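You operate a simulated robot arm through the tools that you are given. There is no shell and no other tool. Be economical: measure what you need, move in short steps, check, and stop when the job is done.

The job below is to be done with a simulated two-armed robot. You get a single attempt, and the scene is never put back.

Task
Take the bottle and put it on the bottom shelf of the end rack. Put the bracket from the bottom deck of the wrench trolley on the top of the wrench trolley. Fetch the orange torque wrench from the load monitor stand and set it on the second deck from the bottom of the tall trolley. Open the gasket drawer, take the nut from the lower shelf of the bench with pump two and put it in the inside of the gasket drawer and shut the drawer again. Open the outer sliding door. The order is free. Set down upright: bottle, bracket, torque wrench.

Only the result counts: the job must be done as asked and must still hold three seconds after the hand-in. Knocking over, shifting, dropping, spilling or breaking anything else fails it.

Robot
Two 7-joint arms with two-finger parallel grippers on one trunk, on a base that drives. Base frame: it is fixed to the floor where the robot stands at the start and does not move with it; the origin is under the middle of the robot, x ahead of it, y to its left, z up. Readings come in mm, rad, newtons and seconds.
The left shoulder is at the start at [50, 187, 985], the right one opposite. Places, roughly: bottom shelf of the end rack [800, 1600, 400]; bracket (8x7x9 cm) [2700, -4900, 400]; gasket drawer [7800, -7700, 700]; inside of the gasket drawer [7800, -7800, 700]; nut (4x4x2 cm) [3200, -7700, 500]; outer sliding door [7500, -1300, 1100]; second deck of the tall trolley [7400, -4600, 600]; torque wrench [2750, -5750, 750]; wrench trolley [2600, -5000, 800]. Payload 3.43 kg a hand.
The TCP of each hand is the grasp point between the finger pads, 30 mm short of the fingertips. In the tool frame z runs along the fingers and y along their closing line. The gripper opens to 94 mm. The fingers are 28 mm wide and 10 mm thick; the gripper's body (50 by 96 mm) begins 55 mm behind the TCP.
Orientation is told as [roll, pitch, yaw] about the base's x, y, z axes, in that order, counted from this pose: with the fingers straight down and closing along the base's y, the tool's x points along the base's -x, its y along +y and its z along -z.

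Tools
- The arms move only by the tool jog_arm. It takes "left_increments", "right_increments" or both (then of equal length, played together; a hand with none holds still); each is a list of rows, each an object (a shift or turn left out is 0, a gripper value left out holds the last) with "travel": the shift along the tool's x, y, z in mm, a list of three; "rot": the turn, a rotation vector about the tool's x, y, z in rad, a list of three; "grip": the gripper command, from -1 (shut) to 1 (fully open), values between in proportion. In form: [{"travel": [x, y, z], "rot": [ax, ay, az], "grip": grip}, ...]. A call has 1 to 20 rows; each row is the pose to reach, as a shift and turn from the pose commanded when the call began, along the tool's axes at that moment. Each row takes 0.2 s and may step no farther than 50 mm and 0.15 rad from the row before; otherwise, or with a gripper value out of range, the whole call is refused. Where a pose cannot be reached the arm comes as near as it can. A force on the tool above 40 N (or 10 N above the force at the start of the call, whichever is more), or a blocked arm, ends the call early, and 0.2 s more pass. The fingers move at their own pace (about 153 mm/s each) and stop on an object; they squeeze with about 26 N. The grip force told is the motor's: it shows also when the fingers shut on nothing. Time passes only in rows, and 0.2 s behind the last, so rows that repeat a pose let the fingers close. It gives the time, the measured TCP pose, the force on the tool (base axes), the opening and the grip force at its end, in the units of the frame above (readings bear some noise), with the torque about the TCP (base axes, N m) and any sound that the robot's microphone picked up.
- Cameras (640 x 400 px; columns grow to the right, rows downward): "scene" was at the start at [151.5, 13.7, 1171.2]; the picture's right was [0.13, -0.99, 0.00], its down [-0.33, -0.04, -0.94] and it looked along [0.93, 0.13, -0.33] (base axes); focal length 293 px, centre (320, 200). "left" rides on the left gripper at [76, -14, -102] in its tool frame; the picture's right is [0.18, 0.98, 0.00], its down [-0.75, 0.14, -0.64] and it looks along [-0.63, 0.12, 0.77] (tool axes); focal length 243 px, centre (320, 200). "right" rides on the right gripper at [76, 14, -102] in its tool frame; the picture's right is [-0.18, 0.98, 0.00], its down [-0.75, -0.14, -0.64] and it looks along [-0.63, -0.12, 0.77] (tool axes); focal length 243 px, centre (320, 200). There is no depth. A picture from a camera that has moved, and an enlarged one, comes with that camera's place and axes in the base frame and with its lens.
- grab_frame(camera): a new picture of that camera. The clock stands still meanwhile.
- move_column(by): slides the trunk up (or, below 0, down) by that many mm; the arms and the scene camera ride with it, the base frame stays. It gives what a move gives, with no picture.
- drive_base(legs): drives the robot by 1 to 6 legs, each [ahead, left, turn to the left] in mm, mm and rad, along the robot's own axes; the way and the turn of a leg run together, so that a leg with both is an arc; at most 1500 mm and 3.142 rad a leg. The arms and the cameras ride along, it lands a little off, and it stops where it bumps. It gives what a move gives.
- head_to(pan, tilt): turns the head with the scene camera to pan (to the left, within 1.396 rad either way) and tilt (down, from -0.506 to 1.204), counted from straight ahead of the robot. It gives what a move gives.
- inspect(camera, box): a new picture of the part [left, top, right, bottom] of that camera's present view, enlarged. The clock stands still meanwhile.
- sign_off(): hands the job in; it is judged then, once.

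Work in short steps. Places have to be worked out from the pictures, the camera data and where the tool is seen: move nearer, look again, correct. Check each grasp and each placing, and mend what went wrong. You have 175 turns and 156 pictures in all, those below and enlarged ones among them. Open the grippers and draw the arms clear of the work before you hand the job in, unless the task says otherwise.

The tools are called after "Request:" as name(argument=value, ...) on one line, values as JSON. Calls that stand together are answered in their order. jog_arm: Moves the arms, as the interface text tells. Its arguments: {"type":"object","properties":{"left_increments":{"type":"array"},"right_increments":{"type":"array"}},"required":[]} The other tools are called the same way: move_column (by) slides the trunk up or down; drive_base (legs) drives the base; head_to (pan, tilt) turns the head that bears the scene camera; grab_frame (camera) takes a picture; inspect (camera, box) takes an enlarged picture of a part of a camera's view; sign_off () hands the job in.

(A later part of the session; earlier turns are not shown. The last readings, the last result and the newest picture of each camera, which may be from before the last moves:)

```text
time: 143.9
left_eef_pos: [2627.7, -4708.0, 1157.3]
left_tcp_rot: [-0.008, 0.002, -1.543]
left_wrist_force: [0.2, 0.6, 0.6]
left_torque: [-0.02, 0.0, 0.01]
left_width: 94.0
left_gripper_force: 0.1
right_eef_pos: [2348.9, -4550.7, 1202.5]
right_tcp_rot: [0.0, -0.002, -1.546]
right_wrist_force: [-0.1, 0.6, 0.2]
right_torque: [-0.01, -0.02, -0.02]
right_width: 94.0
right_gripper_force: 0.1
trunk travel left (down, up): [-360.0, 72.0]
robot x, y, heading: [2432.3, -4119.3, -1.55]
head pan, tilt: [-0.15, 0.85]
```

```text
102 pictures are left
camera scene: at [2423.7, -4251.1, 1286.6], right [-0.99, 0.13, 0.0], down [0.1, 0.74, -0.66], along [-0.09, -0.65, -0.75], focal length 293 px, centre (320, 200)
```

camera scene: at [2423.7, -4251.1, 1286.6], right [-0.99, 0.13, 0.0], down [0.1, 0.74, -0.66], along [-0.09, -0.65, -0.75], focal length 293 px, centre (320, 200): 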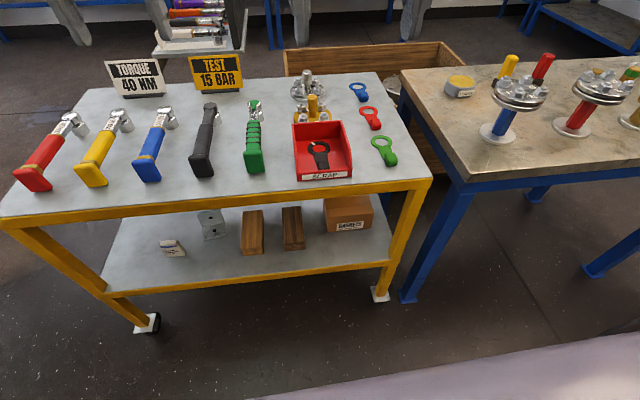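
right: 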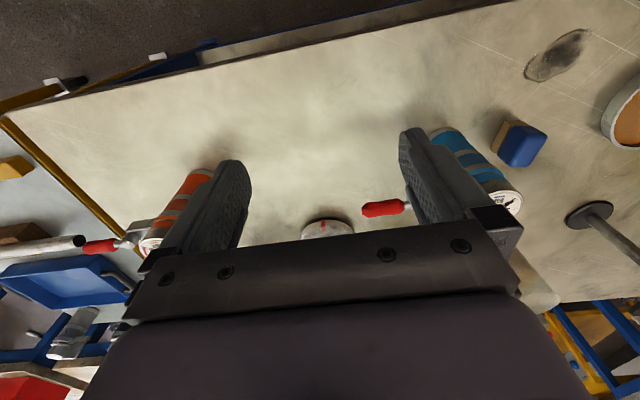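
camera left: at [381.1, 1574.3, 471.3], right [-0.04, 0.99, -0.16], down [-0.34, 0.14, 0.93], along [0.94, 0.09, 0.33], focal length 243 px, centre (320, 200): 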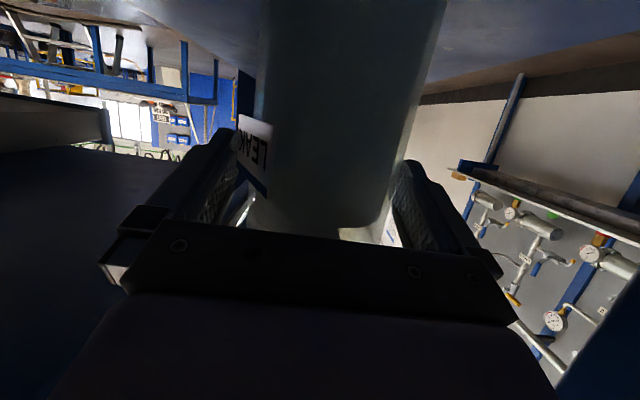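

Blocked again at x≈2431; I'll work from here with the left arm (bracket at ≈(2730, −4895)). Zoom on the bracket's shape and the torque wrench stand behind.

Request:
inspect(camera="scene", box=[130, 190, 290, 290])

Request:
inspect(camera="scene", box=[80, 0, 320, 150])

```text
4.00 times, centred on (210, 240) of scene
camera zoom: at [2423.7, -4251.1, 1286.6], right [-0.99, 0.13, 0.0], down [0.1, 0.74, -0.66], along [-0.09, -0.65, -0.75], focal length 1172 px, centre (760, 40)
```

zoom: 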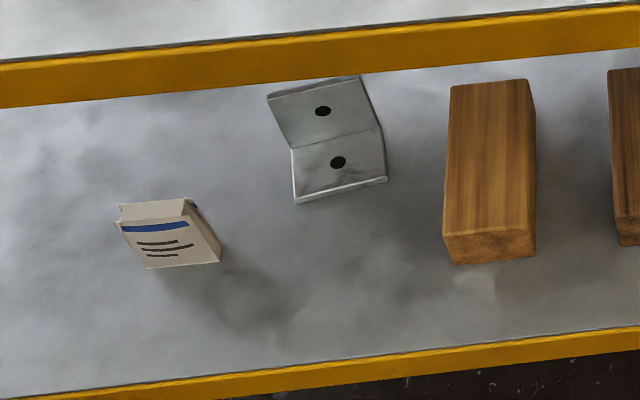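

```text
2.67 times, centred on (200, 75) of scene
camera zoom: at [2423.7, -4251.1, 1286.6], right [-0.99, 0.13, 0.0], down [0.1, 0.74, -0.66], along [-0.09, -0.65, -0.75], focal length 781 px, centre (640, 533)
```

zoom: 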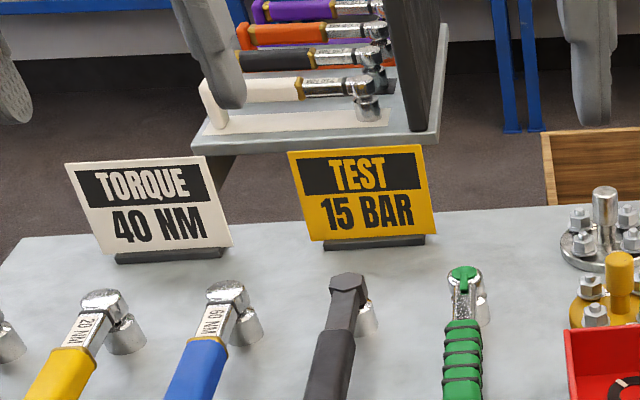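

The bracket is an L: foot toward me, upright plate behind, crease mid (2724, −4940), rotated ~9–10°. I'll grip across its 80 mm width with the left hand pitched ~40° below horizontal, heading −1.39. First pitch the hand while high.

Request:
jog_arm(left_increments=[{"travel": [17, 0, 0], "rot": [0, -0.145, 0]}, {"travel": [34, 0, 0], "rot": [0, -0.29, 0]}, {"travel": [51, 0, 0], "rot": [0, -0.435, 0]}, {"travel": [68, 0, 0], "rot": [0, -0.58, 0]}, {"travel": [85, 0, 0], "rot": [0, -0.725, 0]}, {"travel": [100, 0, 0], "rot": [0, -0.87, 0]}])

Request:
head_to(pan=0.3, tilt=0.5)

Request:
grab_frame(camera="scene")

```text
time: 145.5
left_eef_pos: [2659.1, -4632.4, 1158.5]
left_tcp_rot: [0.048, -0.898, -1.506]
left_wrist_force: [-0.5, -0.4, 0.2]
left_torque: [0.01, 0.03, 0.02]
left_width: 94.1
left_gripper_force: 0.1
left hand out of reach, approached as far as the arm can: row 1, 2, 3, 4, 5, 6
right_eef_pos: [2348.6, -4550.8, 1203.5]
right_tcp_rot: [-0.001, 0.0, -1.548]
right_wrist_force: [-0.9, -1.0, 0.2]
right_torque: [0.0, 0.02, 0.0]
right_width: 94.0
right_gripper_force: 0.0
trunk travel left (down, up): [-360.0, 72.0]
robot x, y, heading: [2431.6, -4115.7, -1.555]
head pan, tilt: [-0.15, 0.85]
stopped in row 6 (left hand): the arm was blocked; the commanded pose is now the measured one
```

```text
time: 146.4
left_eef_pos: [2659.0, -4632.1, 1158.6]
left_tcp_rot: [0.049, -0.9, -1.509]
left_wrist_force: [-1.3, 0.4, 0.0]
left_torque: [0.01, -0.01, -0.02]
left_width: 94.0
left_gripper_force: 0.1
right_eef_pos: [2348.8, -4549.4, 1202.7]
right_tcp_rot: [0.001, 0.002, -1.548]
right_wrist_force: [0.0, 0.9, -0.1]
right_torque: [0.02, 0.01, -0.03]
right_width: 93.9
right_gripper_force: 0.0
trunk travel left (down, up): [-360.0, 72.0]
robot x, y, heading: [2429.3, -4118.9, -1.55]
head pan, tilt: [0.3, 0.499]
```

```text
99 pictures are left
camera scene: at [2462.3, -4260.0, 1316.5], right [-0.95, -0.31, 0.0], down [-0.15, 0.46, -0.88], along [0.28, -0.83, -0.48], focal length 293 px, centre (320, 200)
```

scene: 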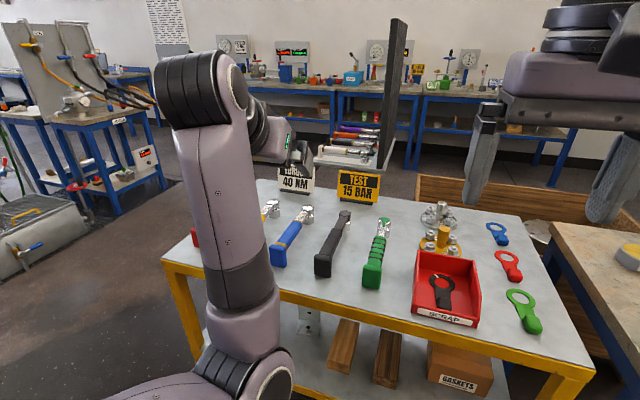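

The hand is pitched. I lower the trunk fully in front of the trolley and then jog straight down.

Request:
move_column(by=-355)

Request:
jog_arm(left_increments=[{"travel": [33, 0, 23]}, {"travel": [66, 0, 46]}, {"travel": [99, 0, 69]}, {"travel": [132, 0, 92]}, {"travel": [165, 0, 115]}, {"travel": [198, 0, 138]}, {"travel": [231, 0, 164]}])

Request:
head_to(pan=0.3, tilt=0.6)

Request:
grab_frame(camera="scene")

Request:
grab_frame(camera="left")

```text
time: 149.8
left_eef_pos: [2659.2, -4630.7, 803.4]
left_tcp_rot: [0.047, -0.901, -1.508]
left_wrist_force: [-0.4, -0.1, 0.0]
left_torque: [0.01, 0.01, 0.0]
left_width: 93.9
left_gripper_force: 0.0
right_eef_pos: [2347.9, -4549.7, 847.7]
right_tcp_rot: [-0.002, 0.0, -1.549]
right_wrist_force: [0.8, 0.1, 0.2]
right_torque: [0.0, 0.0, 0.0]
right_width: 94.2
right_gripper_force: 0.1
trunk travel left (down, up): [-5.0, 427.0]
robot x, y, heading: [2430.9, -4118.2, -1.559]
head pan, tilt: [0.3, 0.499]
```

```text
time: 150.9
left_eef_pos: [2667.0, -4643.6, 728.6]
left_tcp_rot: [0.08, -1.124, -1.53]
left_wrist_force: [-0.2, -0.3, 1.4]
left_torque: [0.0, 0.03, 0.02]
left_width: 94.2
left_gripper_force: 0.0
right_eef_pos: [2348.8, -4549.7, 847.3]
right_tcp_rot: [0.0, 0.001, -1.548]
right_wrist_force: [0.0, -0.5, -0.9]
right_torque: [0.04, 0.0, -0.01]
right_width: 94.0
right_gripper_force: 0.1
trunk travel left (down, up): [-5.0, 427.0]
robot x, y, heading: [2433.7, -4116.5, -1.551]
head pan, tilt: [0.3, 0.499]
stopped in row 5 (left hand): the arm was blocked; the commanded pose is now the measured one
```

```text
time: 151.6
left_eef_pos: [2668.7, -4643.1, 728.0]
left_tcp_rot: [0.081, -1.125, -1.531]
left_wrist_force: [-0.6, -0.8, 0.5]
left_torque: [0.0, -0.01, -0.03]
left_width: 93.8
left_gripper_force: 0.0
right_eef_pos: [2347.8, -4549.8, 848.4]
right_tcp_rot: [0.0, 0.0, -1.55]
right_wrist_force: [-0.2, -0.2, -0.2]
right_torque: [0.0, -0.02, -0.03]
right_width: 93.9
right_gripper_force: 0.1
trunk travel left (down, up): [-5.0, 427.0]
robot x, y, heading: [2431.9, -4115.2, -1.552]
head pan, tilt: [0.3, 0.6]
```

```text
98 pictures are left
camera scene: at [2461.0, -4257.7, 952.4], right [-0.95, -0.31, 0.0], down [-0.18, 0.54, -0.83], along [0.26, -0.78, -0.56], focal length 293 px, centre (320, 200)
```

scene: 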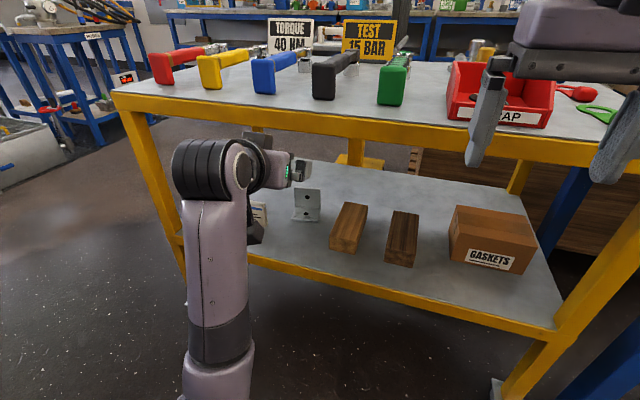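

```text
97 pictures are left
camera left: at [2640.1, -4520.5, 702.7], right [0.97, 0.19, -0.13], down [0.08, 0.27, 0.96], along [0.22, -0.95, 0.24], focal length 243 px, centre (320, 200)
```

left: 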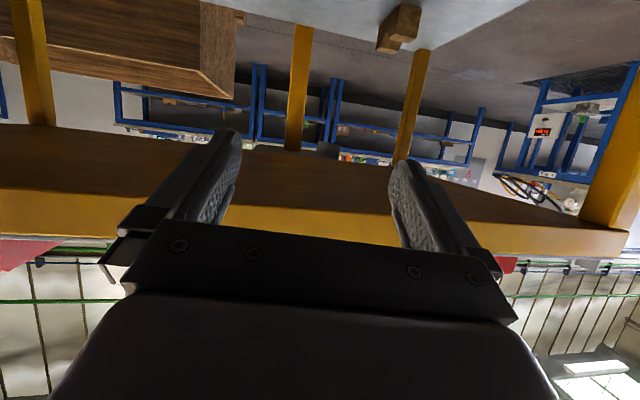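

The left arm is in an elbow-down branch that jams when low. The floor obstacle seems to lie at y≈−3770…−3850, touched by my rear corner, so I raise up, go 110 mm ahead, then left, to use the right arm instead.

Request:
move_column(by=370)

Request:
drive_base(legs=[[0, -40, 0], [130, 0, -0.018], [0, 440, 0]])

Request:
head_to(pan=-0.2, tilt=0.8)

Request:
grab_frame(camera="scene")

```text
time: 155.2
left_eef_pos: [2667.4, -4643.4, 1095.6]
left_tcp_rot: [0.079, -1.118, -1.529]
left_wrist_force: [-0.4, -0.1, -0.4]
left_torque: [0.01, -0.01, 0.03]
left_width: 94.2
left_gripper_force: 0.1
right_eef_pos: [2347.8, -4550.0, 1218.2]
right_tcp_rot: [-0.001, 0.001, -1.547]
right_wrist_force: [0.7, -0.3, -0.6]
right_torque: [-0.01, 0.03, -0.01]
right_width: 94.1
right_gripper_force: 0.1
trunk travel left (down, up): [-375.0, 57.0]
robot x, y, heading: [2432.7, -4119.6, -1.554]
head pan, tilt: [0.3, 0.6]
```

```text
time: 159.3
left_eef_pos: [3070.9, -4778.1, 1095.0]
left_tcp_rot: [0.078, -1.118, -1.544]
left_wrist_force: [0.5, 0.9, 0.9]
left_torque: [-0.02, -0.02, 0.02]
left_width: 94.1
left_gripper_force: 0.1
right_eef_pos: [2753.2, -4680.1, 1218.3]
right_tcp_rot: [0.0, 0.001, -1.563]
right_wrist_force: [0.2, 0.1, 0.4]
right_torque: [-0.04, -0.02, -0.02]
right_width: 94.1
right_gripper_force: 0.1
trunk travel left (down, up): [-375.0, 57.0]
robot x, y, heading: [2844.7, -4244.4, -1.573]
head pan, tilt: [0.3, 0.6]
```

```text
time: 160.2
left_eef_pos: [3070.9, -4777.5, 1094.6]
left_tcp_rot: [0.081, -1.12, -1.546]
left_wrist_force: [-0.7, -0.7, -0.4]
left_torque: [0.0, -0.02, -0.02]
left_width: 94.0
left_gripper_force: 0.1
right_eef_pos: [2752.1, -4681.3, 1218.3]
right_tcp_rot: [0.0, 0.002, -1.565]
right_wrist_force: [-0.1, 0.1, 0.6]
right_torque: [-0.01, 0.0, 0.04]
right_width: 93.9
right_gripper_force: 0.1
trunk travel left (down, up): [-375.0, 57.0]
robot x, y, heading: [2843.3, -4248.8, -1.563]
head pan, tilt: [-0.201, 0.799]
```

```text
96 pictures are left
camera scene: at [2828.1, -4384.4, 1305.6], right [-0.98, 0.19, 0.0], down [0.14, 0.7, -0.7], along [-0.14, -0.68, -0.72], focal length 293 px, centre (320, 200)
```

scene: 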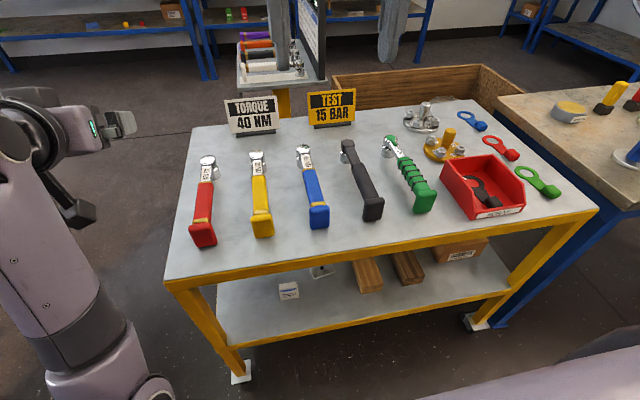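

The robot now stands at (2844, −4247) with the right hand near the bracket's x. I retract the right hand 70 mm, lower the trunk, and go down with the tool vertical first.

Request:
jog_arm(right_increments=[{"travel": [35, 0, 0]}, {"travel": [75, 0, 0]}])

Request:
move_column(by=-370)

Request:
jog_arm(right_increments=[{"travel": [0, 0, 45]}, {"travel": [0, 0, 90]}, {"travel": [0, 0, 135]}, {"travel": [0, 0, 180]}, {"travel": [0, 0, 225]}, {"travel": [0, 0, 270]}, {"travel": [0, 0, 300]}])

Request:
head_to(pan=-0.5, tilt=0.7)

Request:
grab_frame(camera="scene")

```text
time: 160.8
left_eef_pos: [3071.0, -4779.1, 1095.3]
left_tcp_rot: [0.08, -1.118, -1.546]
left_wrist_force: [-0.2, -0.2, -0.8]
left_torque: [0.02, -0.02, -0.01]
left_width: 94.3
left_gripper_force: 0.1
right_eef_pos: [2754.1, -4603.3, 1217.6]
right_tcp_rot: [0.0, 0.0, -1.565]
right_wrist_force: [0.7, 0.6, 0.7]
right_torque: [0.01, 0.06, 0.01]
right_width: 94.2
right_gripper_force: 0.0
trunk travel left (down, up): [-375.0, 57.0]
robot x, y, heading: [2843.9, -4250.4, -1.569]
head pan, tilt: [-0.201, 0.799]
```

```text
time: 163.0
left_eef_pos: [3070.5, -4777.6, 876.6]
left_tcp_rot: [0.044, -1.176, -1.509]
left_wrist_force: [0.9, 2.8, 8.4]
left_torque: [0.06, 0.55, -0.19]
left_width: 93.3
left_gripper_force: 0.0
right_eef_pos: [2754.7, -4602.2, 983.1]
right_tcp_rot: [0.0, -0.002, -1.562]
right_wrist_force: [1.0, 0.2, 0.0]
right_torque: [0.0, -0.02, 0.0]
right_width: 94.3
right_gripper_force: 0.0
trunk travel left (down, up): [-140.0, 292.0]
robot x, y, heading: [2844.2, -4246.9, -1.567]
head pan, tilt: [-0.201, 0.799]
stopped: the force on the tool passed its limit (the readings are from after the stop); the commanded pose is now the measured one
```

```text
time: 164.6
left_eef_pos: [3070.4, -4778.3, 876.0]
left_tcp_rot: [0.046, -1.175, -1.51]
left_wrist_force: [1.0, 0.8, 19.2]
left_torque: [-0.01, 1.19, 0.02]
left_width: 93.0
left_gripper_force: 0.0
right_eef_pos: [2754.8, -4602.6, 682.0]
right_tcp_rot: [0.001, -0.002, -1.563]
right_wrist_force: [-0.2, 0.3, -0.9]
right_torque: [-0.01, 0.0, -0.01]
right_width: 93.8
right_gripper_force: 0.0
trunk travel left (down, up): [-140.0, 292.0]
robot x, y, heading: [2845.0, -4250.0, -1.57]
head pan, tilt: [-0.201, 0.799]
```

```text
time: 165.4
left_eef_pos: [3069.2, -4778.5, 876.9]
left_tcp_rot: [0.049, -1.175, -1.514]
left_wrist_force: [1.5, 0.3, 19.9]
left_torque: [-0.03, 1.2, 0.05]
left_width: 93.1
left_gripper_force: 0.1
right_eef_pos: [2755.6, -4602.7, 682.2]
right_tcp_rot: [0.001, -0.002, -1.562]
right_wrist_force: [0.6, 0.3, 0.2]
right_torque: [0.02, -0.02, -0.02]
right_width: 93.9
right_gripper_force: 0.0
trunk travel left (down, up): [-140.0, 292.0]
robot x, y, heading: [2840.3, -4248.9, -1.567]
head pan, tilt: [-0.499, 0.7]
```

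```text
95 pictures are left
camera scene: at [2803.3, -4378.8, 1079.0], right [-0.88, 0.47, 0.0], down [0.31, 0.57, -0.77], along [-0.36, -0.67, -0.64], focal length 293 px, centre (320, 200)
```

scene: 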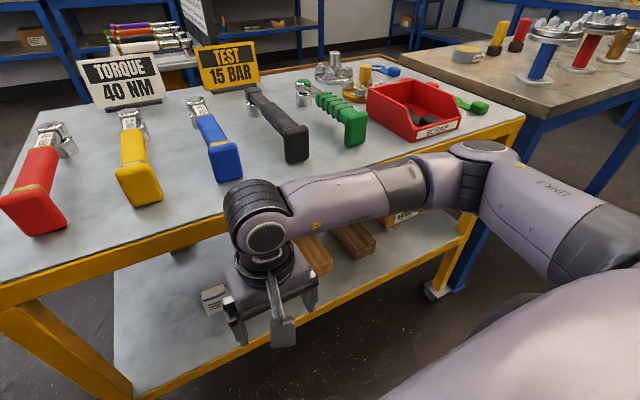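

I overlooked the left hand, which came down on the trolley's left edge. I lift the trunk 60 mm off it and inspect.

Request:
move_column(by=60)

Request:
head_to(pan=0.3, tilt=0.7)

Request:
grab_frame(camera="scene")

Request:
grab_frame(camera="left")

```text
time: 166.4
left_eef_pos: [3070.6, -4779.2, 932.5]
left_tcp_rot: [0.048, -1.167, -1.512]
left_wrist_force: [-0.1, 0.2, -0.3]
left_torque: [-0.04, 0.01, 0.01]
left_width: 94.1
left_gripper_force: 0.0
right_eef_pos: [2755.1, -4603.2, 741.6]
right_tcp_rot: [0.0, -0.001, -1.565]
right_wrist_force: [0.2, -0.4, -0.3]
right_torque: [0.0, 0.01, 0.01]
right_width: 94.1
right_gripper_force: 0.0
trunk travel left (down, up): [-200.0, 232.0]
robot x, y, heading: [2843.6, -4247.8, -1.566]
head pan, tilt: [-0.499, 0.7]
```

```text
time: 167.5
left_eef_pos: [3071.3, -4777.8, 934.5]
left_tcp_rot: [0.048, -1.17, -1.512]
left_wrist_force: [-0.4, -0.2, -0.5]
left_torque: [0.03, 0.01, -0.01]
left_width: 94.3
left_gripper_force: 0.0
right_eef_pos: [2754.9, -4603.7, 741.9]
right_tcp_rot: [0.0, -0.001, -1.564]
right_wrist_force: [1.0, 0.5, 0.2]
right_torque: [0.02, -0.01, -0.04]
right_width: 94.1
right_gripper_force: 0.0
trunk travel left (down, up): [-200.0, 232.0]
robot x, y, heading: [2844.1, -4249.2, -1.568]
head pan, tilt: [0.3, 0.7]
```

```text
94 pictures are left
camera scene: at [2869.3, -4386.4, 1138.8], right [-0.95, -0.3, 0.0], down [-0.19, 0.61, -0.76], along [0.23, -0.73, -0.64], focal length 293 px, centre (320, 200)
```

scene: 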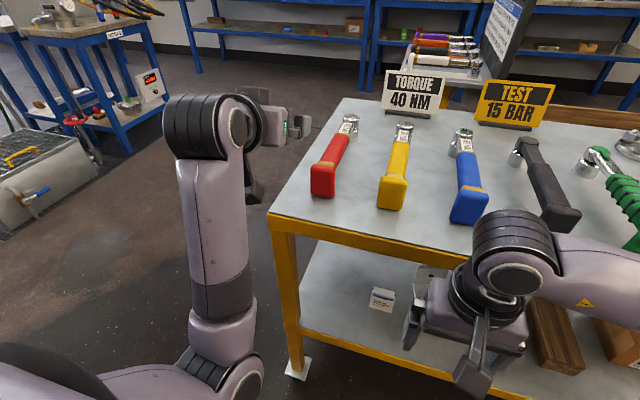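

```text
93 pictures are left
camera left: at [3044.2, -4656.8, 904.5], right [0.97, 0.17, -0.15], down [0.09, 0.31, 0.95], along [0.21, -0.94, 0.28], focal length 243 px, centre (320, 200)
```

left: 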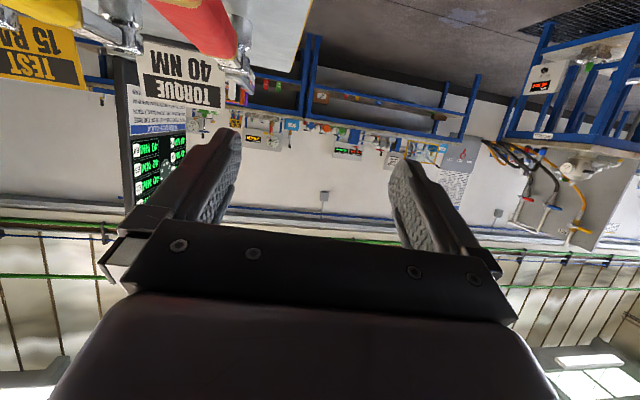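

Nothing looks disturbed. I move the left hand outward (+x) 150 mm and back so it clears the trolley when lowering.

Request:
jog_arm(left_increments=[{"travel": [0, 35, 0]}, {"travel": [0, 70, 0]}, {"travel": [0, 105, 0]}, {"travel": [0, 140, -20]}, {"travel": [0, 160, -40]}])

Request:
grab_frame(camera="scene")

```text
time: 168.7
left_eef_pos: [3226.5, -4725.2, 951.7]
left_tcp_rot: [0.047, -1.169, -1.513]
left_wrist_force: [0.8, 0.1, 0.0]
left_torque: [-0.01, 0.01, 0.03]
left_width: 94.1
left_gripper_force: 0.2
right_eef_pos: [2755.3, -4603.2, 741.9]
right_tcp_rot: [0.0, -0.001, -1.565]
right_wrist_force: [0.1, 0.5, -0.2]
right_torque: [-0.01, -0.03, 0.02]
right_width: 93.9
right_gripper_force: 0.0
trunk travel left (down, up): [-200.0, 232.0]
robot x, y, heading: [2841.1, -4250.3, -1.562]
head pan, tilt: [0.3, 0.7]
```

```text
92 pictures are left
camera scene: at [2869.4, -4386.4, 1138.8], right [-0.95, -0.3, 0.0], down [-0.19, 0.61, -0.76], along [0.23, -0.73, -0.64], focal length 293 px, centre (320, 200)
```

scene: 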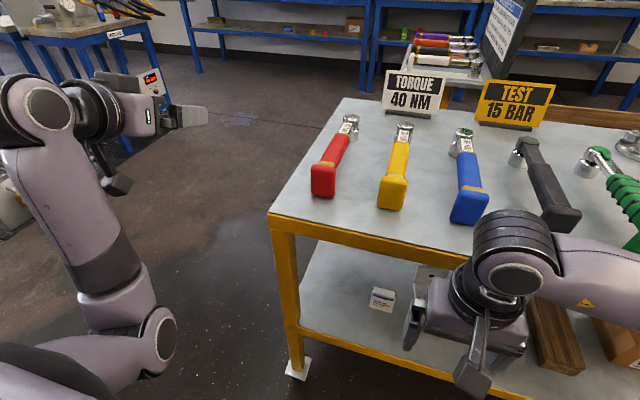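

Left hand is clear. I lower the trunk and pitch the right hand to 40° while moving to the pre-grasp point.

Request:
move_column(by=-175)

Request:
jog_arm(right_increments=[{"travel": [0, -13, 10], "rot": [0, -0.145, 0]}, {"travel": [0, -26, 20], "rot": [0, -0.29, 0]}, {"travel": [0, -39, 30], "rot": [0, -0.435, 0]}, {"travel": [-10, -52, 40], "rot": [0, -0.58, 0]}, {"travel": [-20, -65, 50], "rot": [0, -0.725, 0]}, {"travel": [-30, -78, 60], "rot": [0, -0.87, 0]}])

Request:
grab_frame(camera="right")

```text
time: 170.7
left_eef_pos: [3226.7, -4726.1, 777.4]
left_tcp_rot: [0.049, -1.17, -1.514]
left_wrist_force: [-0.8, 0.3, 0.5]
left_torque: [0.0, 0.03, 0.02]
left_width: 94.0
left_gripper_force: 0.0
right_eef_pos: [2755.7, -4603.7, 567.6]
right_tcp_rot: [0.001, 0.0, -1.565]
right_wrist_force: [0.6, 0.3, 0.3]
right_torque: [0.02, 0.01, 0.02]
right_width: 94.1
right_gripper_force: 0.0
trunk travel left (down, up): [-25.0, 407.0]
robot x, y, heading: [2843.0, -4248.5, -1.567]
head pan, tilt: [0.3, 0.7]
```

```text
time: 172.1
left_eef_pos: [3226.1, -4724.7, 777.1]
left_tcp_rot: [0.05, -1.169, -1.515]
left_wrist_force: [-1.3, 1.1, 0.6]
left_torque: [0.02, -0.03, 0.05]
left_width: 93.7
left_gripper_force: 0.0
right_eef_pos: [2686.7, -4637.0, 512.9]
right_tcp_rot: [0.004, -0.867, -1.571]
right_wrist_force: [-1.7, -0.5, -1.5]
right_torque: [-0.08, -0.09, 0.1]
right_width: 94.1
right_gripper_force: 0.1
right hand out of reach, approached as far as the arm can: row 6
trunk travel left (down, up): [-25.0, 407.0]
robot x, y, heading: [2839.3, -4249.0, -1.564]
head pan, tilt: [0.3, 0.7]
```

```text
91 pictures are left
camera right: at [2702.1, -4508.2, 522.7], right [0.98, -0.11, 0.14], down [-0.15, 0.0, 0.99], along [-0.11, -0.99, -0.02], focal length 243 px, centre (320, 200)
```

right: 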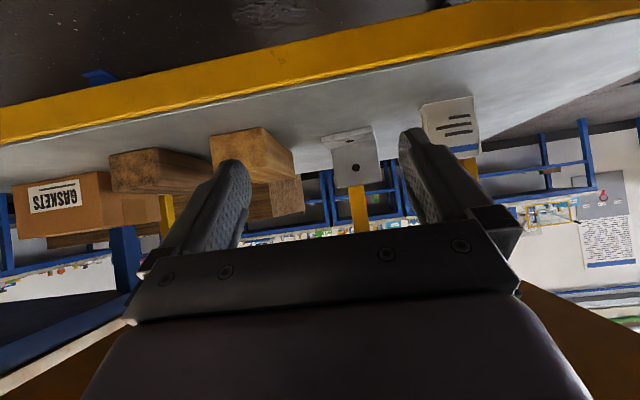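

Bracket is centred in view: plate mid x≈2722, y≈−4940, top z≈497. I yaw +0.17 to match it and advance 120 mm.

Request:
jog_arm(right_increments=[{"travel": [-21, 1, 35], "rot": [-0.043, 0, -0.037]}, {"travel": [-42, 2, 70], "rot": [-0.087, 0, -0.073]}, {"travel": [-62, 3, 105], "rot": [-0.13, 0, -0.11]}])

Request:
grab_frame(camera="right")

```text
time: 172.9
left_eef_pos: [3227.2, -4725.6, 776.4]
left_tcp_rot: [0.049, -1.17, -1.513]
left_wrist_force: [0.0, 0.4, 0.1]
left_torque: [0.02, -0.02, -0.04]
left_width: 94.0
left_gripper_force: 0.0
right_eef_pos: [2706.4, -4753.0, 508.2]
right_tcp_rot: [-0.008, -0.859, -1.406]
right_wrist_force: [-0.3, 0.3, -0.1]
right_torque: [-0.04, -0.02, 0.0]
right_width: 94.2
right_gripper_force: 0.2
right hand out of reach, approached as far as the arm can: row 1, 2, 3
trunk travel left (down, up): [-25.0, 407.0]
robot x, y, heading: [2842.6, -4248.0, -1.566]
head pan, tilt: [0.3, 0.7]
```

```text
90 pictures are left
camera right: at [2700.8, -4624.8, 517.0], right [0.99, 0.04, 0.13], down [-0.13, -0.03, 0.99], along [0.04, -1.0, -0.02], focal length 243 px, centre (320, 200)
```

right: 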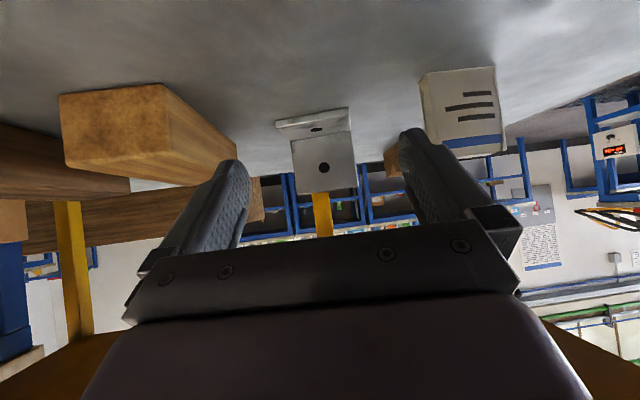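

Centre line good; I shift 14 mm right and advance 182 mm, dropping 40 mm to pad height ≈468.

Request:
jog_arm(right_increments=[{"travel": [-15, -14, 38], "grip": 1}, {"travel": [-38, -14, 75], "grip": 1}, {"travel": [-60, -14, 110], "grip": 1}, {"travel": [-78, -14, 142], "grip": 1}, {"travel": [-88, -14, 162], "grip": 1}])

Request:
grab_frame(camera="right")

```text
time: 174.1
left_eef_pos: [3227.3, -4725.7, 777.0]
left_tcp_rot: [0.049, -1.17, -1.513]
left_wrist_force: [-0.7, 0.1, -0.1]
left_torque: [0.03, -0.04, -0.01]
left_width: 93.8
left_gripper_force: 0.1
right_eef_pos: [2725.5, -4934.1, 472.7]
right_tcp_rot: [0.0, -0.869, -1.392]
right_wrist_force: [0.1, -0.6, -0.2]
right_torque: [-0.01, -0.02, 0.0]
right_width: 93.8
right_gripper_force: 0.0
trunk travel left (down, up): [-25.0, 407.0]
robot x, y, heading: [2845.4, -4249.2, -1.565]
head pan, tilt: [0.3, 0.7]
```

```text
89 pictures are left
camera right: at [2718.7, -4804.9, 480.2], right [0.99, 0.06, 0.14], down [-0.14, -0.02, 0.99], along [0.06, -1.0, -0.01], focal length 243 px, centre (320, 200)
```

right: 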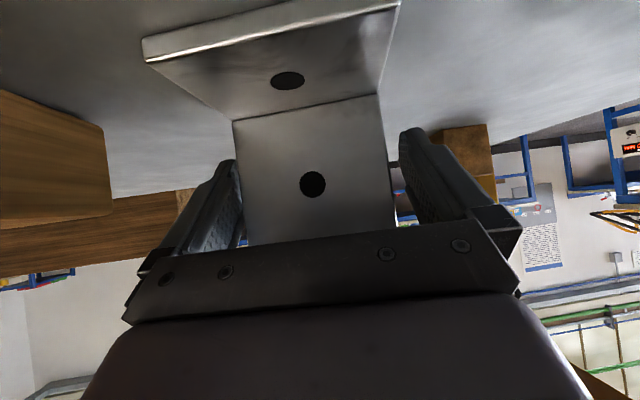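

The plate sits between the pads. I close and then read the grip.

Request:
jog_arm(right_increments=[{"grip": -1}, {"grip": -1}, {"grip": -1}, {"grip": -1}])

Request:
move_column(by=40)

Request:
grab_frame(camera="right")

```text
time: 175.1
left_eef_pos: [3225.8, -4725.5, 776.8]
left_tcp_rot: [0.051, -1.169, -1.513]
left_wrist_force: [0.1, -0.5, -0.4]
left_torque: [-0.01, -0.02, 0.06]
left_width: 94.1
left_gripper_force: 0.2
right_eef_pos: [2724.9, -4933.6, 471.4]
right_tcp_rot: [-0.001, -0.869, -1.393]
right_wrist_force: [-1.6, -0.9, -0.1]
right_torque: [-0.21, 0.19, 0.03]
right_width: 83.9
right_gripper_force: 26.1
trunk travel left (down, up): [-25.0, 407.0]
robot x, y, heading: [2845.6, -4249.1, -1.567]
head pan, tilt: [0.3, 0.7]
```

```text
time: 175.9
left_eef_pos: [3227.4, -4726.2, 816.0]
left_tcp_rot: [0.048, -1.169, -1.514]
left_wrist_force: [0.8, 0.1, -0.5]
left_torque: [0.02, 0.01, -0.03]
left_width: 93.7
left_gripper_force: 0.0
right_eef_pos: [2726.5, -4933.6, 510.7]
right_tcp_rot: [0.0, -0.867, -1.392]
right_wrist_force: [0.6, -0.2, -7.6]
right_torque: [-0.08, 0.01, 0.0]
right_width: 84.4
right_gripper_force: 25.7
trunk travel left (down, up): [-65.0, 367.0]
robot x, y, heading: [2840.3, -4246.5, -1.567]
head pan, tilt: [0.3, 0.7]
```

```text
88 pictures are left
camera right: at [2718.6, -4804.8, 519.4], right [0.99, 0.06, 0.14], down [-0.14, -0.02, 0.99], along [0.06, -1.0, -0.01], focal length 243 px, centre (320, 200)
```

right: 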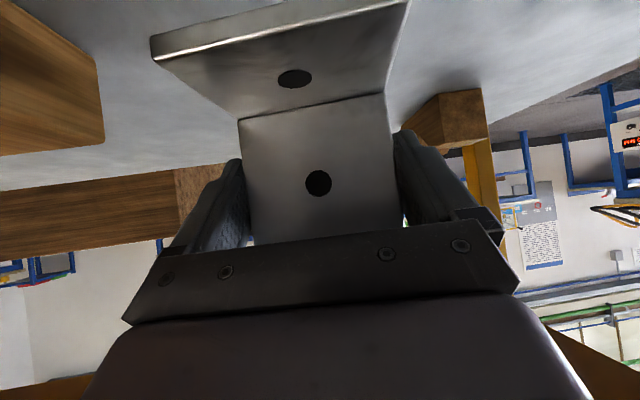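

Bracket lifted (≈0.78 kg) and level. I withdraw it horizontally out of the trolley.

Request:
jog_arm(right_increments=[{"travel": [29, 0, -34]}, {"travel": [58, 0, -68]}, {"travel": [87, 0, -102]}, {"travel": [116, 0, -136]}, {"travel": [149, 0, -175]}])

Request:
drive_base(legs=[[-35, 0, 0]])

Request:
head_to(pan=-0.3, tilt=0.8)

Request:
grab_frame(camera="scene")

```text
refused: row 5 steps farther than a row can; nothing moved
```

```text
time: 176.8
left_eef_pos: [3228.5, -4691.2, 817.3]
left_tcp_rot: [0.049, -1.166, -1.511]
left_wrist_force: [0.2, 0.0, -0.6]
left_torque: [-0.02, -0.03, -0.01]
left_width: 94.2
left_gripper_force: 0.1
right_eef_pos: [2725.4, -4898.6, 511.5]
right_tcp_rot: [0.001, -0.868, -1.393]
right_wrist_force: [0.6, 0.7, -7.7]
right_torque: [-0.1, -0.04, 0.0]
right_width: 84.2
right_gripper_force: 26.0
trunk travel left (down, up): [-65.0, 367.0]
robot x, y, heading: [2842.7, -4210.8, -1.569]
head pan, tilt: [0.3, 0.7]
```

```text
time: 177.8
left_eef_pos: [3226.8, -4691.5, 816.2]
left_tcp_rot: [0.049, -1.169, -1.513]
left_wrist_force: [0.0, 0.3, -0.3]
left_torque: [-0.04, -0.04, 0.0]
left_width: 94.0
left_gripper_force: 0.2
right_eef_pos: [2726.4, -4897.8, 510.7]
right_tcp_rot: [0.0, -0.868, -1.392]
right_wrist_force: [-0.9, -0.1, -6.6]
right_torque: [-0.08, -0.03, 0.01]
right_width: 84.2
right_gripper_force: 26.2
trunk travel left (down, up): [-65.0, 367.0]
robot x, y, heading: [2841.7, -4214.7, -1.569]
head pan, tilt: [-0.3, 0.799]
```

```text
87 pictures are left
camera scene: at [2820.2, -4347.6, 995.4], right [-0.96, 0.29, 0.0], down [0.21, 0.69, -0.7], along [-0.2, -0.67, -0.72], focal length 293 px, centre (320, 200)
```

scene: 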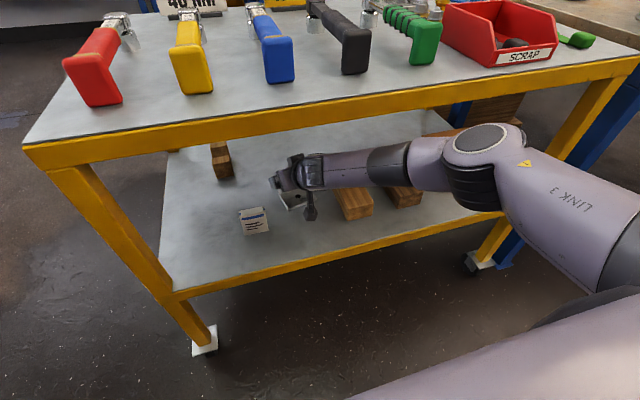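

The retract call was refused for step size; I repeat it with smaller steps.

Request:
jog_arm(right_increments=[{"travel": [26, 0, -30]}, {"travel": [52, 0, -60]}, {"travel": [78, 0, -90]}, {"travel": [104, 0, -120]}, {"travel": [130, 0, -150]}, {"travel": [149, 0, -175]}])

Request:
grab_frame(camera="scene")

```text
time: 179.2
left_eef_pos: [3226.6, -4690.0, 817.4]
left_tcp_rot: [0.046, -1.17, -1.51]
left_wrist_force: [0.4, 0.3, 0.4]
left_torque: [0.07, 0.01, -0.01]
left_width: 93.9
left_gripper_force: 0.1
right_eef_pos: [2717.8, -4686.3, 536.6]
right_tcp_rot: [-0.025, -0.848, -1.393]
right_wrist_force: [0.4, -0.9, -6.9]
right_torque: [-0.13, 0.01, -0.03]
right_width: 84.3
right_gripper_force: 25.8
right hand out of reach, approached as far as the arm can: row 4, 5, 6
trunk travel left (down, up): [-65.0, 367.0]
robot x, y, heading: [2842.1, -4214.8, -1.564]
head pan, tilt: [-0.3, 0.799]
```

```text
86 pictures are left
camera scene: at [2820.5, -4347.2, 995.4], right [-0.96, 0.29, 0.0], down [0.21, 0.69, -0.7], along [-0.2, -0.67, -0.72], focal length 293 px, centre (320, 200)
```

scene: 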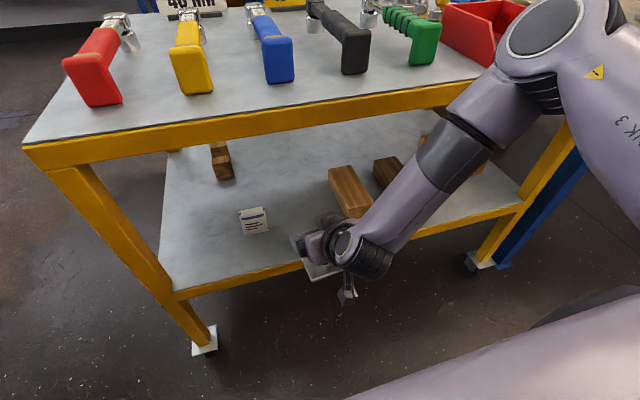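

The fold limit stops me 20–30 mm short of clearing the top beam. I rotate the hand toward vertical while backing 60 mm more, then raise.

Request:
jog_arm(right_increments=[{"travel": [8, 0, -9], "rot": [0, 0.145, 0]}, {"travel": [18, 0, -21], "rot": [0, 0.29, 0]}, {"travel": [30, 0, -35], "rot": [0, 0.435, 0]}, {"travel": [42, 0, -49], "rot": [0, 0.58, 0]}])

Request:
grab_frame(camera="right")

```text
time: 180.2
left_eef_pos: [3226.2, -4691.9, 817.8]
left_tcp_rot: [0.049, -1.167, -1.512]
left_wrist_force: [-0.1, 0.5, -0.3]
left_torque: [-0.03, 0.02, -0.02]
left_width: 93.7
left_gripper_force: 0.1
right_eef_pos: [2710.4, -4622.2, 537.7]
right_tcp_rot: [0.0, -0.287, -1.394]
right_wrist_force: [0.5, -0.1, -8.8]
right_torque: [-0.2, -0.01, -0.01]
right_width: 84.3
right_gripper_force: 26.1
trunk travel left (down, up): [-65.0, 367.0]
robot x, y, heading: [2843.7, -4213.8, -1.566]
head pan, tilt: [-0.3, 0.799]
```

```text
85 pictures are left
camera right: at [2706.2, -4519.7, 615.0], right [1.0, 0.0, 0.05], down [-0.04, -0.56, 0.83], along [0.03, -0.83, -0.56], focal length 243 px, centre (320, 200)
```

right: 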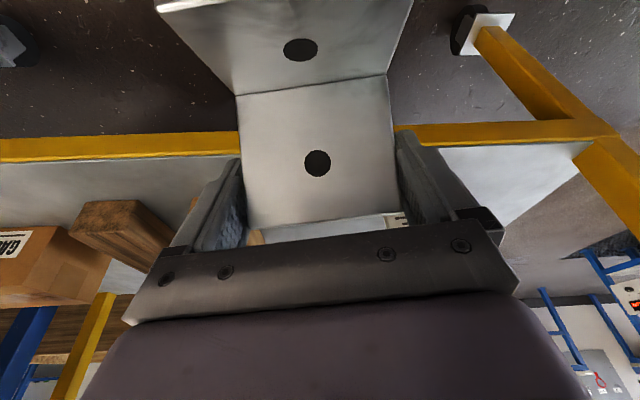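

Clear of the front edge. I raise the trunk 360 mm, then pitch back to −0.87 so the bracket is level again.

Request:
move_column(by=360)

Request:
jog_arm(right_increments=[{"travel": [0, 0, -15], "rot": [0, -0.145, 0]}, {"travel": [0, 0, -30], "rot": [0, -0.29, 0]}, {"travel": [0, 0, -45], "rot": [0, -0.435, 0]}, {"travel": [0, 0, -60], "rot": [0, -0.58, 0]}])

Request:
head_to(pan=-0.2, tilt=0.85)

Request:
grab_frame(camera="right")

Request:
grab_frame(camera="scene")

```text
time: 183.7
left_eef_pos: [3227.5, -4691.3, 1177.7]
left_tcp_rot: [0.05, -1.167, -1.513]
left_wrist_force: [0.6, 0.0, -0.3]
left_torque: [-0.02, 0.0, -0.01]
left_width: 93.8
left_gripper_force: 0.1
right_eef_pos: [2708.5, -4624.0, 896.5]
right_tcp_rot: [0.001, -0.289, -1.394]
right_wrist_force: [-0.2, 0.6, -7.6]
right_torque: [-0.21, -0.03, -0.02]
right_width: 84.8
right_gripper_force: 26.1
trunk travel left (down, up): [-425.0, 7.0]
robot x, y, heading: [2843.2, -4209.9, -1.565]
head pan, tilt: [-0.3, 0.799]
```

```text
time: 184.7
left_eef_pos: [3230.0, -4689.5, 1175.2]
left_tcp_rot: [0.041, -1.167, -1.506]
left_wrist_force: [2.1, 0.5, 0.1]
left_torque: [-0.04, 0.02, -0.04]
left_width: 94.0
left_gripper_force: 0.0
right_eef_pos: [2717.3, -4605.0, 952.0]
right_tcp_rot: [0.017, -0.842, -1.394]
right_wrist_force: [1.5, 0.8, -7.4]
right_torque: [-0.11, 0.02, -0.06]
right_width: 84.5
right_gripper_force: 25.9
right hand out of reach, approached as far as the arm can: row 4
trunk travel left (down, up): [-425.0, 7.0]
robot x, y, heading: [2841.2, -4212.8, -1.567]
head pan, tilt: [-0.3, 0.799]
```

```text
time: 185.3
left_eef_pos: [3226.8, -4690.1, 1177.3]
left_tcp_rot: [0.048, -1.167, -1.512]
left_wrist_force: [0.3, 0.2, -0.5]
left_torque: [0.01, -0.01, 0.01]
left_width: 94.3
left_gripper_force: 0.1
right_eef_pos: [2715.7, -4605.9, 953.4]
right_tcp_rot: [0.021, -0.839, -1.398]
right_wrist_force: [0.3, 0.3, -7.9]
right_torque: [-0.13, 0.04, -0.01]
right_width: 84.3
right_gripper_force: 26.2
trunk travel left (down, up): [-425.0, 7.0]
robot x, y, heading: [2842.1, -4212.8, -1.57]
head pan, tilt: [-0.201, 0.85]
```

```text
84 pictures are left
camera right: at [2706.0, -4477.3, 964.8], right [0.99, 0.06, 0.15], down [-0.15, -0.05, 0.99], along [0.07, -1.0, -0.04], focal length 243 px, centre (320, 200)
```

right: 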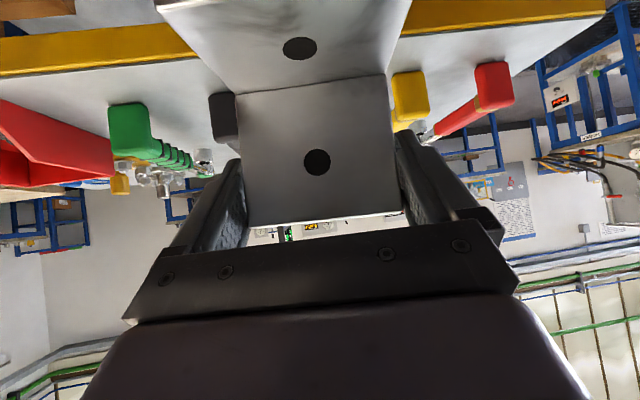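

```text
83 pictures are left
camera scene: at [2828.2, -4347.0, 1351.4], right [-0.98, 0.2, 0.0], down [0.15, 0.74, -0.66], along [-0.13, -0.65, -0.75], focal length 293 px, centre (320, 200)
```

scene: 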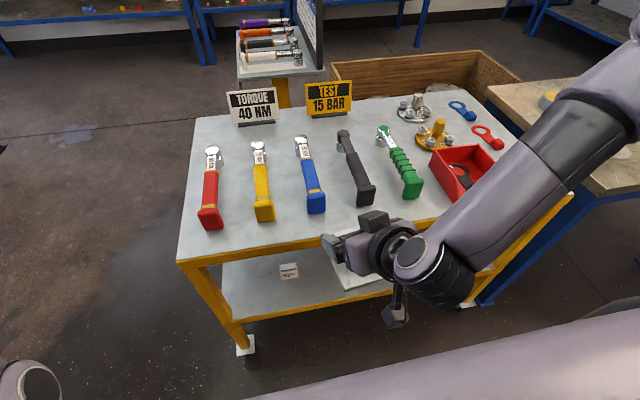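

The bracket only slid ~11 mm in the pads and is still vertical. The free spot on top is the back-left corner at about (3010, −5185), reachable from the trolley's left end. I drive round: left, ahead, then turn to face −x.

Request:
drive_base(legs=[[-5, 800, 0], [1090, 0, 0]])

Request:
drive_base(legs=[[0, 0, -1.57]])

Request:
head_to(pan=-0.1, tilt=0.7)

Request:
grab_frame(camera="scene")

```text
time: 194.9
left_eef_pos: [4045.6, -5782.0, 1177.8]
left_tcp_rot: [0.049, -1.167, -1.506]
left_wrist_force: [0.4, 0.1, 0.3]
left_torque: [0.03, -0.02, 0.01]
left_width: 93.7
left_gripper_force: 0.1
right_eef_pos: [3533.7, -5700.6, 952.3]
right_tcp_rot: [0.021, -0.843, -1.39]
right_wrist_force: [0.0, 0.1, -7.4]
right_torque: [-0.12, -0.01, 0.02]
right_width: 84.3
right_gripper_force: 25.9
trunk travel left (down, up): [-425.0, 7.0]
robot x, y, heading: [3658.2, -5304.4, -1.556]
head pan, tilt: [-0.201, 0.85]
```

```text
time: 199.2
left_eef_pos: [3165.5, -5673.3, 1176.9]
left_tcp_rot: [0.048, -1.168, -3.124]
left_wrist_force: [0.4, 0.0, 0.2]
left_torque: [0.03, -0.01, 0.02]
left_width: 93.7
left_gripper_force: 0.0
right_eef_pos: [3270.9, -5163.7, 952.3]
right_tcp_rot: [0.022, -0.842, -3.007]
right_wrist_force: [0.2, 0.5, -7.5]
right_torque: [-0.01, 0.12, 0.0]
right_width: 84.4
right_gripper_force: 26.2
trunk travel left (down, up): [-425.0, 7.0]
robot x, y, heading: [3658.8, -5303.2, 3.106]
head pan, tilt: [-0.201, 0.85]
```

```text
time: 199.9
left_eef_pos: [3166.0, -5671.9, 1176.5]
left_tcp_rot: [0.05, -1.17, -3.123]
left_wrist_force: [0.1, 0.0, 0.1]
left_torque: [0.0, 0.01, -0.01]
left_width: 93.8
left_gripper_force: 0.1
right_eef_pos: [3271.7, -5164.0, 952.7]
right_tcp_rot: [0.02, -0.841, -3.007]
right_wrist_force: [-0.2, 0.6, -8.0]
right_torque: [0.05, 0.11, 0.0]
right_width: 84.2
right_gripper_force: 25.9
trunk travel left (down, up): [-425.0, 7.0]
robot x, y, heading: [3660.9, -5308.4, 3.106]
head pan, tilt: [-0.099, 0.7]
```

```text
82 pictures are left
camera scene: at [3516.2, -5291.7, 1363.6], right [0.13, 0.99, 0.0], down [0.64, -0.09, -0.76], along [-0.76, 0.1, -0.64], focal length 293 px, centre (320, 200)
```

scene: 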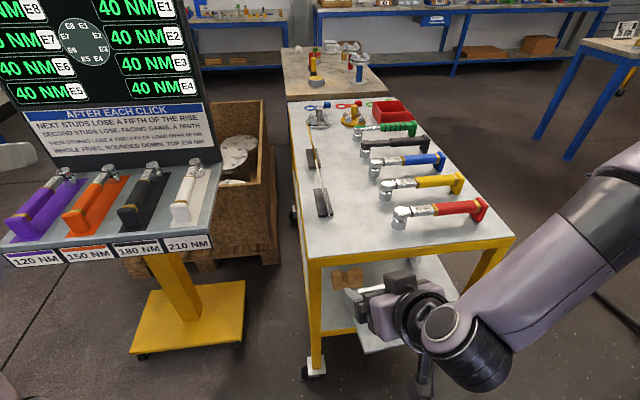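

Great view: free area on the deck near corner is x 2920–3065, y −5020…−5265. I drive 200 mm ahead and then check the hand before lowering to (≈2975, −5135).

Request:
drive_base(legs=[[200, -15, 0]])

Request:
head_to(pan=-0.3, tilt=0.9)

Request:
grab_frame(camera="scene")

```text
time: 201.6
left_eef_pos: [2963.0, -5647.3, 1177.3]
left_tcp_rot: [0.049, -1.167, -3.128]
left_wrist_force: [-0.6, -0.7, -0.1]
left_torque: [-0.01, 0.01, -0.01]
left_width: 93.9
left_gripper_force: 0.0
right_eef_pos: [3070.1, -5140.6, 952.6]
right_tcp_rot: [0.02, -0.839, -3.012]
right_wrist_force: [-0.7, -0.3, -8.2]
right_torque: [0.0, 0.1, -0.02]
right_width: 84.2
right_gripper_force: 26.1
trunk travel left (down, up): [-425.0, 7.0]
robot x, y, heading: [3459.1, -5285.3, 3.108]
head pan, tilt: [-0.099, 0.7]
```

```text
time: 202.3
left_eef_pos: [2963.5, -5646.1, 1177.3]
left_tcp_rot: [0.049, -1.168, -3.129]
left_wrist_force: [0.1, 0.2, 0.2]
left_torque: [0.02, -0.01, -0.02]
left_width: 93.9
left_gripper_force: 0.0
right_eef_pos: [3070.5, -5138.9, 952.8]
right_tcp_rot: [0.02, -0.84, -3.01]
right_wrist_force: [0.9, 1.1, -7.5]
right_torque: [-0.02, 0.16, -0.03]
right_width: 84.1
right_gripper_force: 26.4
trunk travel left (down, up): [-425.0, 7.0]
robot x, y, heading: [3457.2, -5285.6, 3.1]
head pan, tilt: [-0.3, 0.901]
```

```text
81 pictures are left
camera scene: at [3327.8, -5255.6, 1347.6], right [0.33, 0.94, 0.0], down [0.74, -0.26, -0.62], along [-0.59, 0.21, -0.78], focal length 293 px, centre (320, 200)
```

scene: 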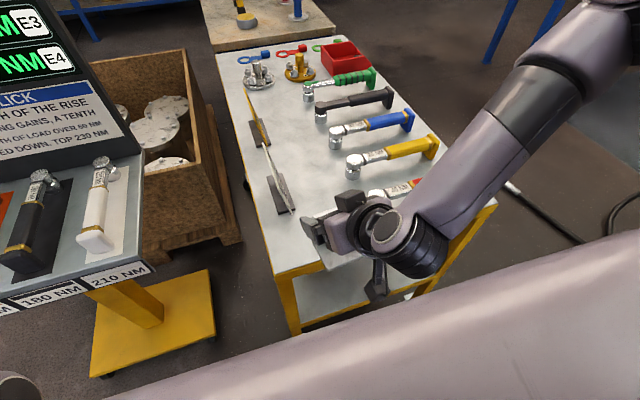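

I advance ~96 mm over the deck (sideways −16) at current height and look from the wrist.

Request:
jog_arm(right_increments=[{"travel": [-21, -5, 24]}, {"travel": [-42, -10, 48]}, {"travel": [-64, -16, 71]}])

Request:
grab_frame(camera="right")

Request:
inspect(camera="scene", box=[200, 120, 440, 320])

```text
time: 203.1
left_eef_pos: [2964.2, -5648.0, 1176.2]
left_tcp_rot: [0.048, -1.169, -3.127]
left_wrist_force: [0.5, -0.5, -0.3]
left_torque: [-0.01, -0.01, 0.02]
left_width: 94.0
left_gripper_force: 0.0
right_eef_pos: [2972.5, -5134.9, 952.3]
right_tcp_rot: [0.021, -0.839, -3.011]
right_wrist_force: [-0.1, 0.0, -7.1]
right_torque: [-0.03, 0.09, -0.01]
right_width: 84.3
right_gripper_force: 25.5
trunk travel left (down, up): [-425.0, 7.0]
robot x, y, heading: [3454.8, -5287.4, 3.102]
head pan, tilt: [-0.3, 0.901]
```

```text
80 pictures are left
camera right: at [3100.7, -5130.3, 965.1], right [0.02, -0.99, 0.15], down [-0.05, 0.15, 0.99], along [-1.0, -0.03, -0.04], focal length 243 px, centre (320, 200)
```

right: 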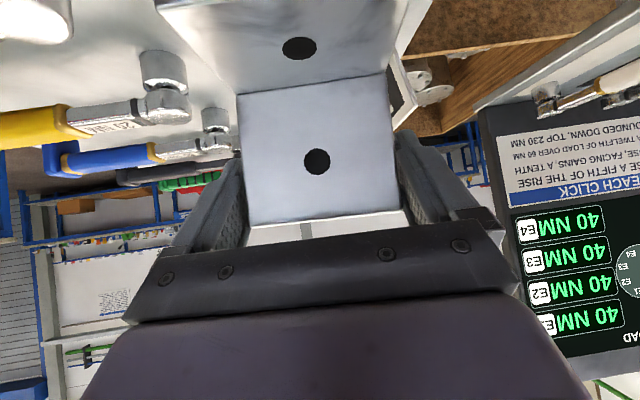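

```text
2.00 times, centred on (320, 220) of scene
camera zoom: at [3327.3, -5255.4, 1347.5], right [0.33, 0.94, 0.0], down [0.74, -0.26, -0.62], along [-0.58, 0.21, -0.78], focal length 586 px, centre (320, 160)
```

zoom: 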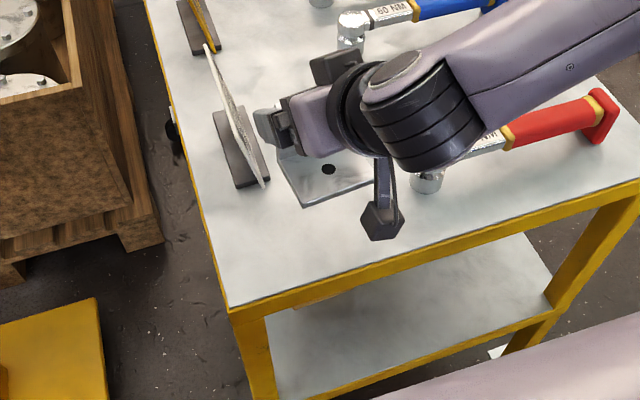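

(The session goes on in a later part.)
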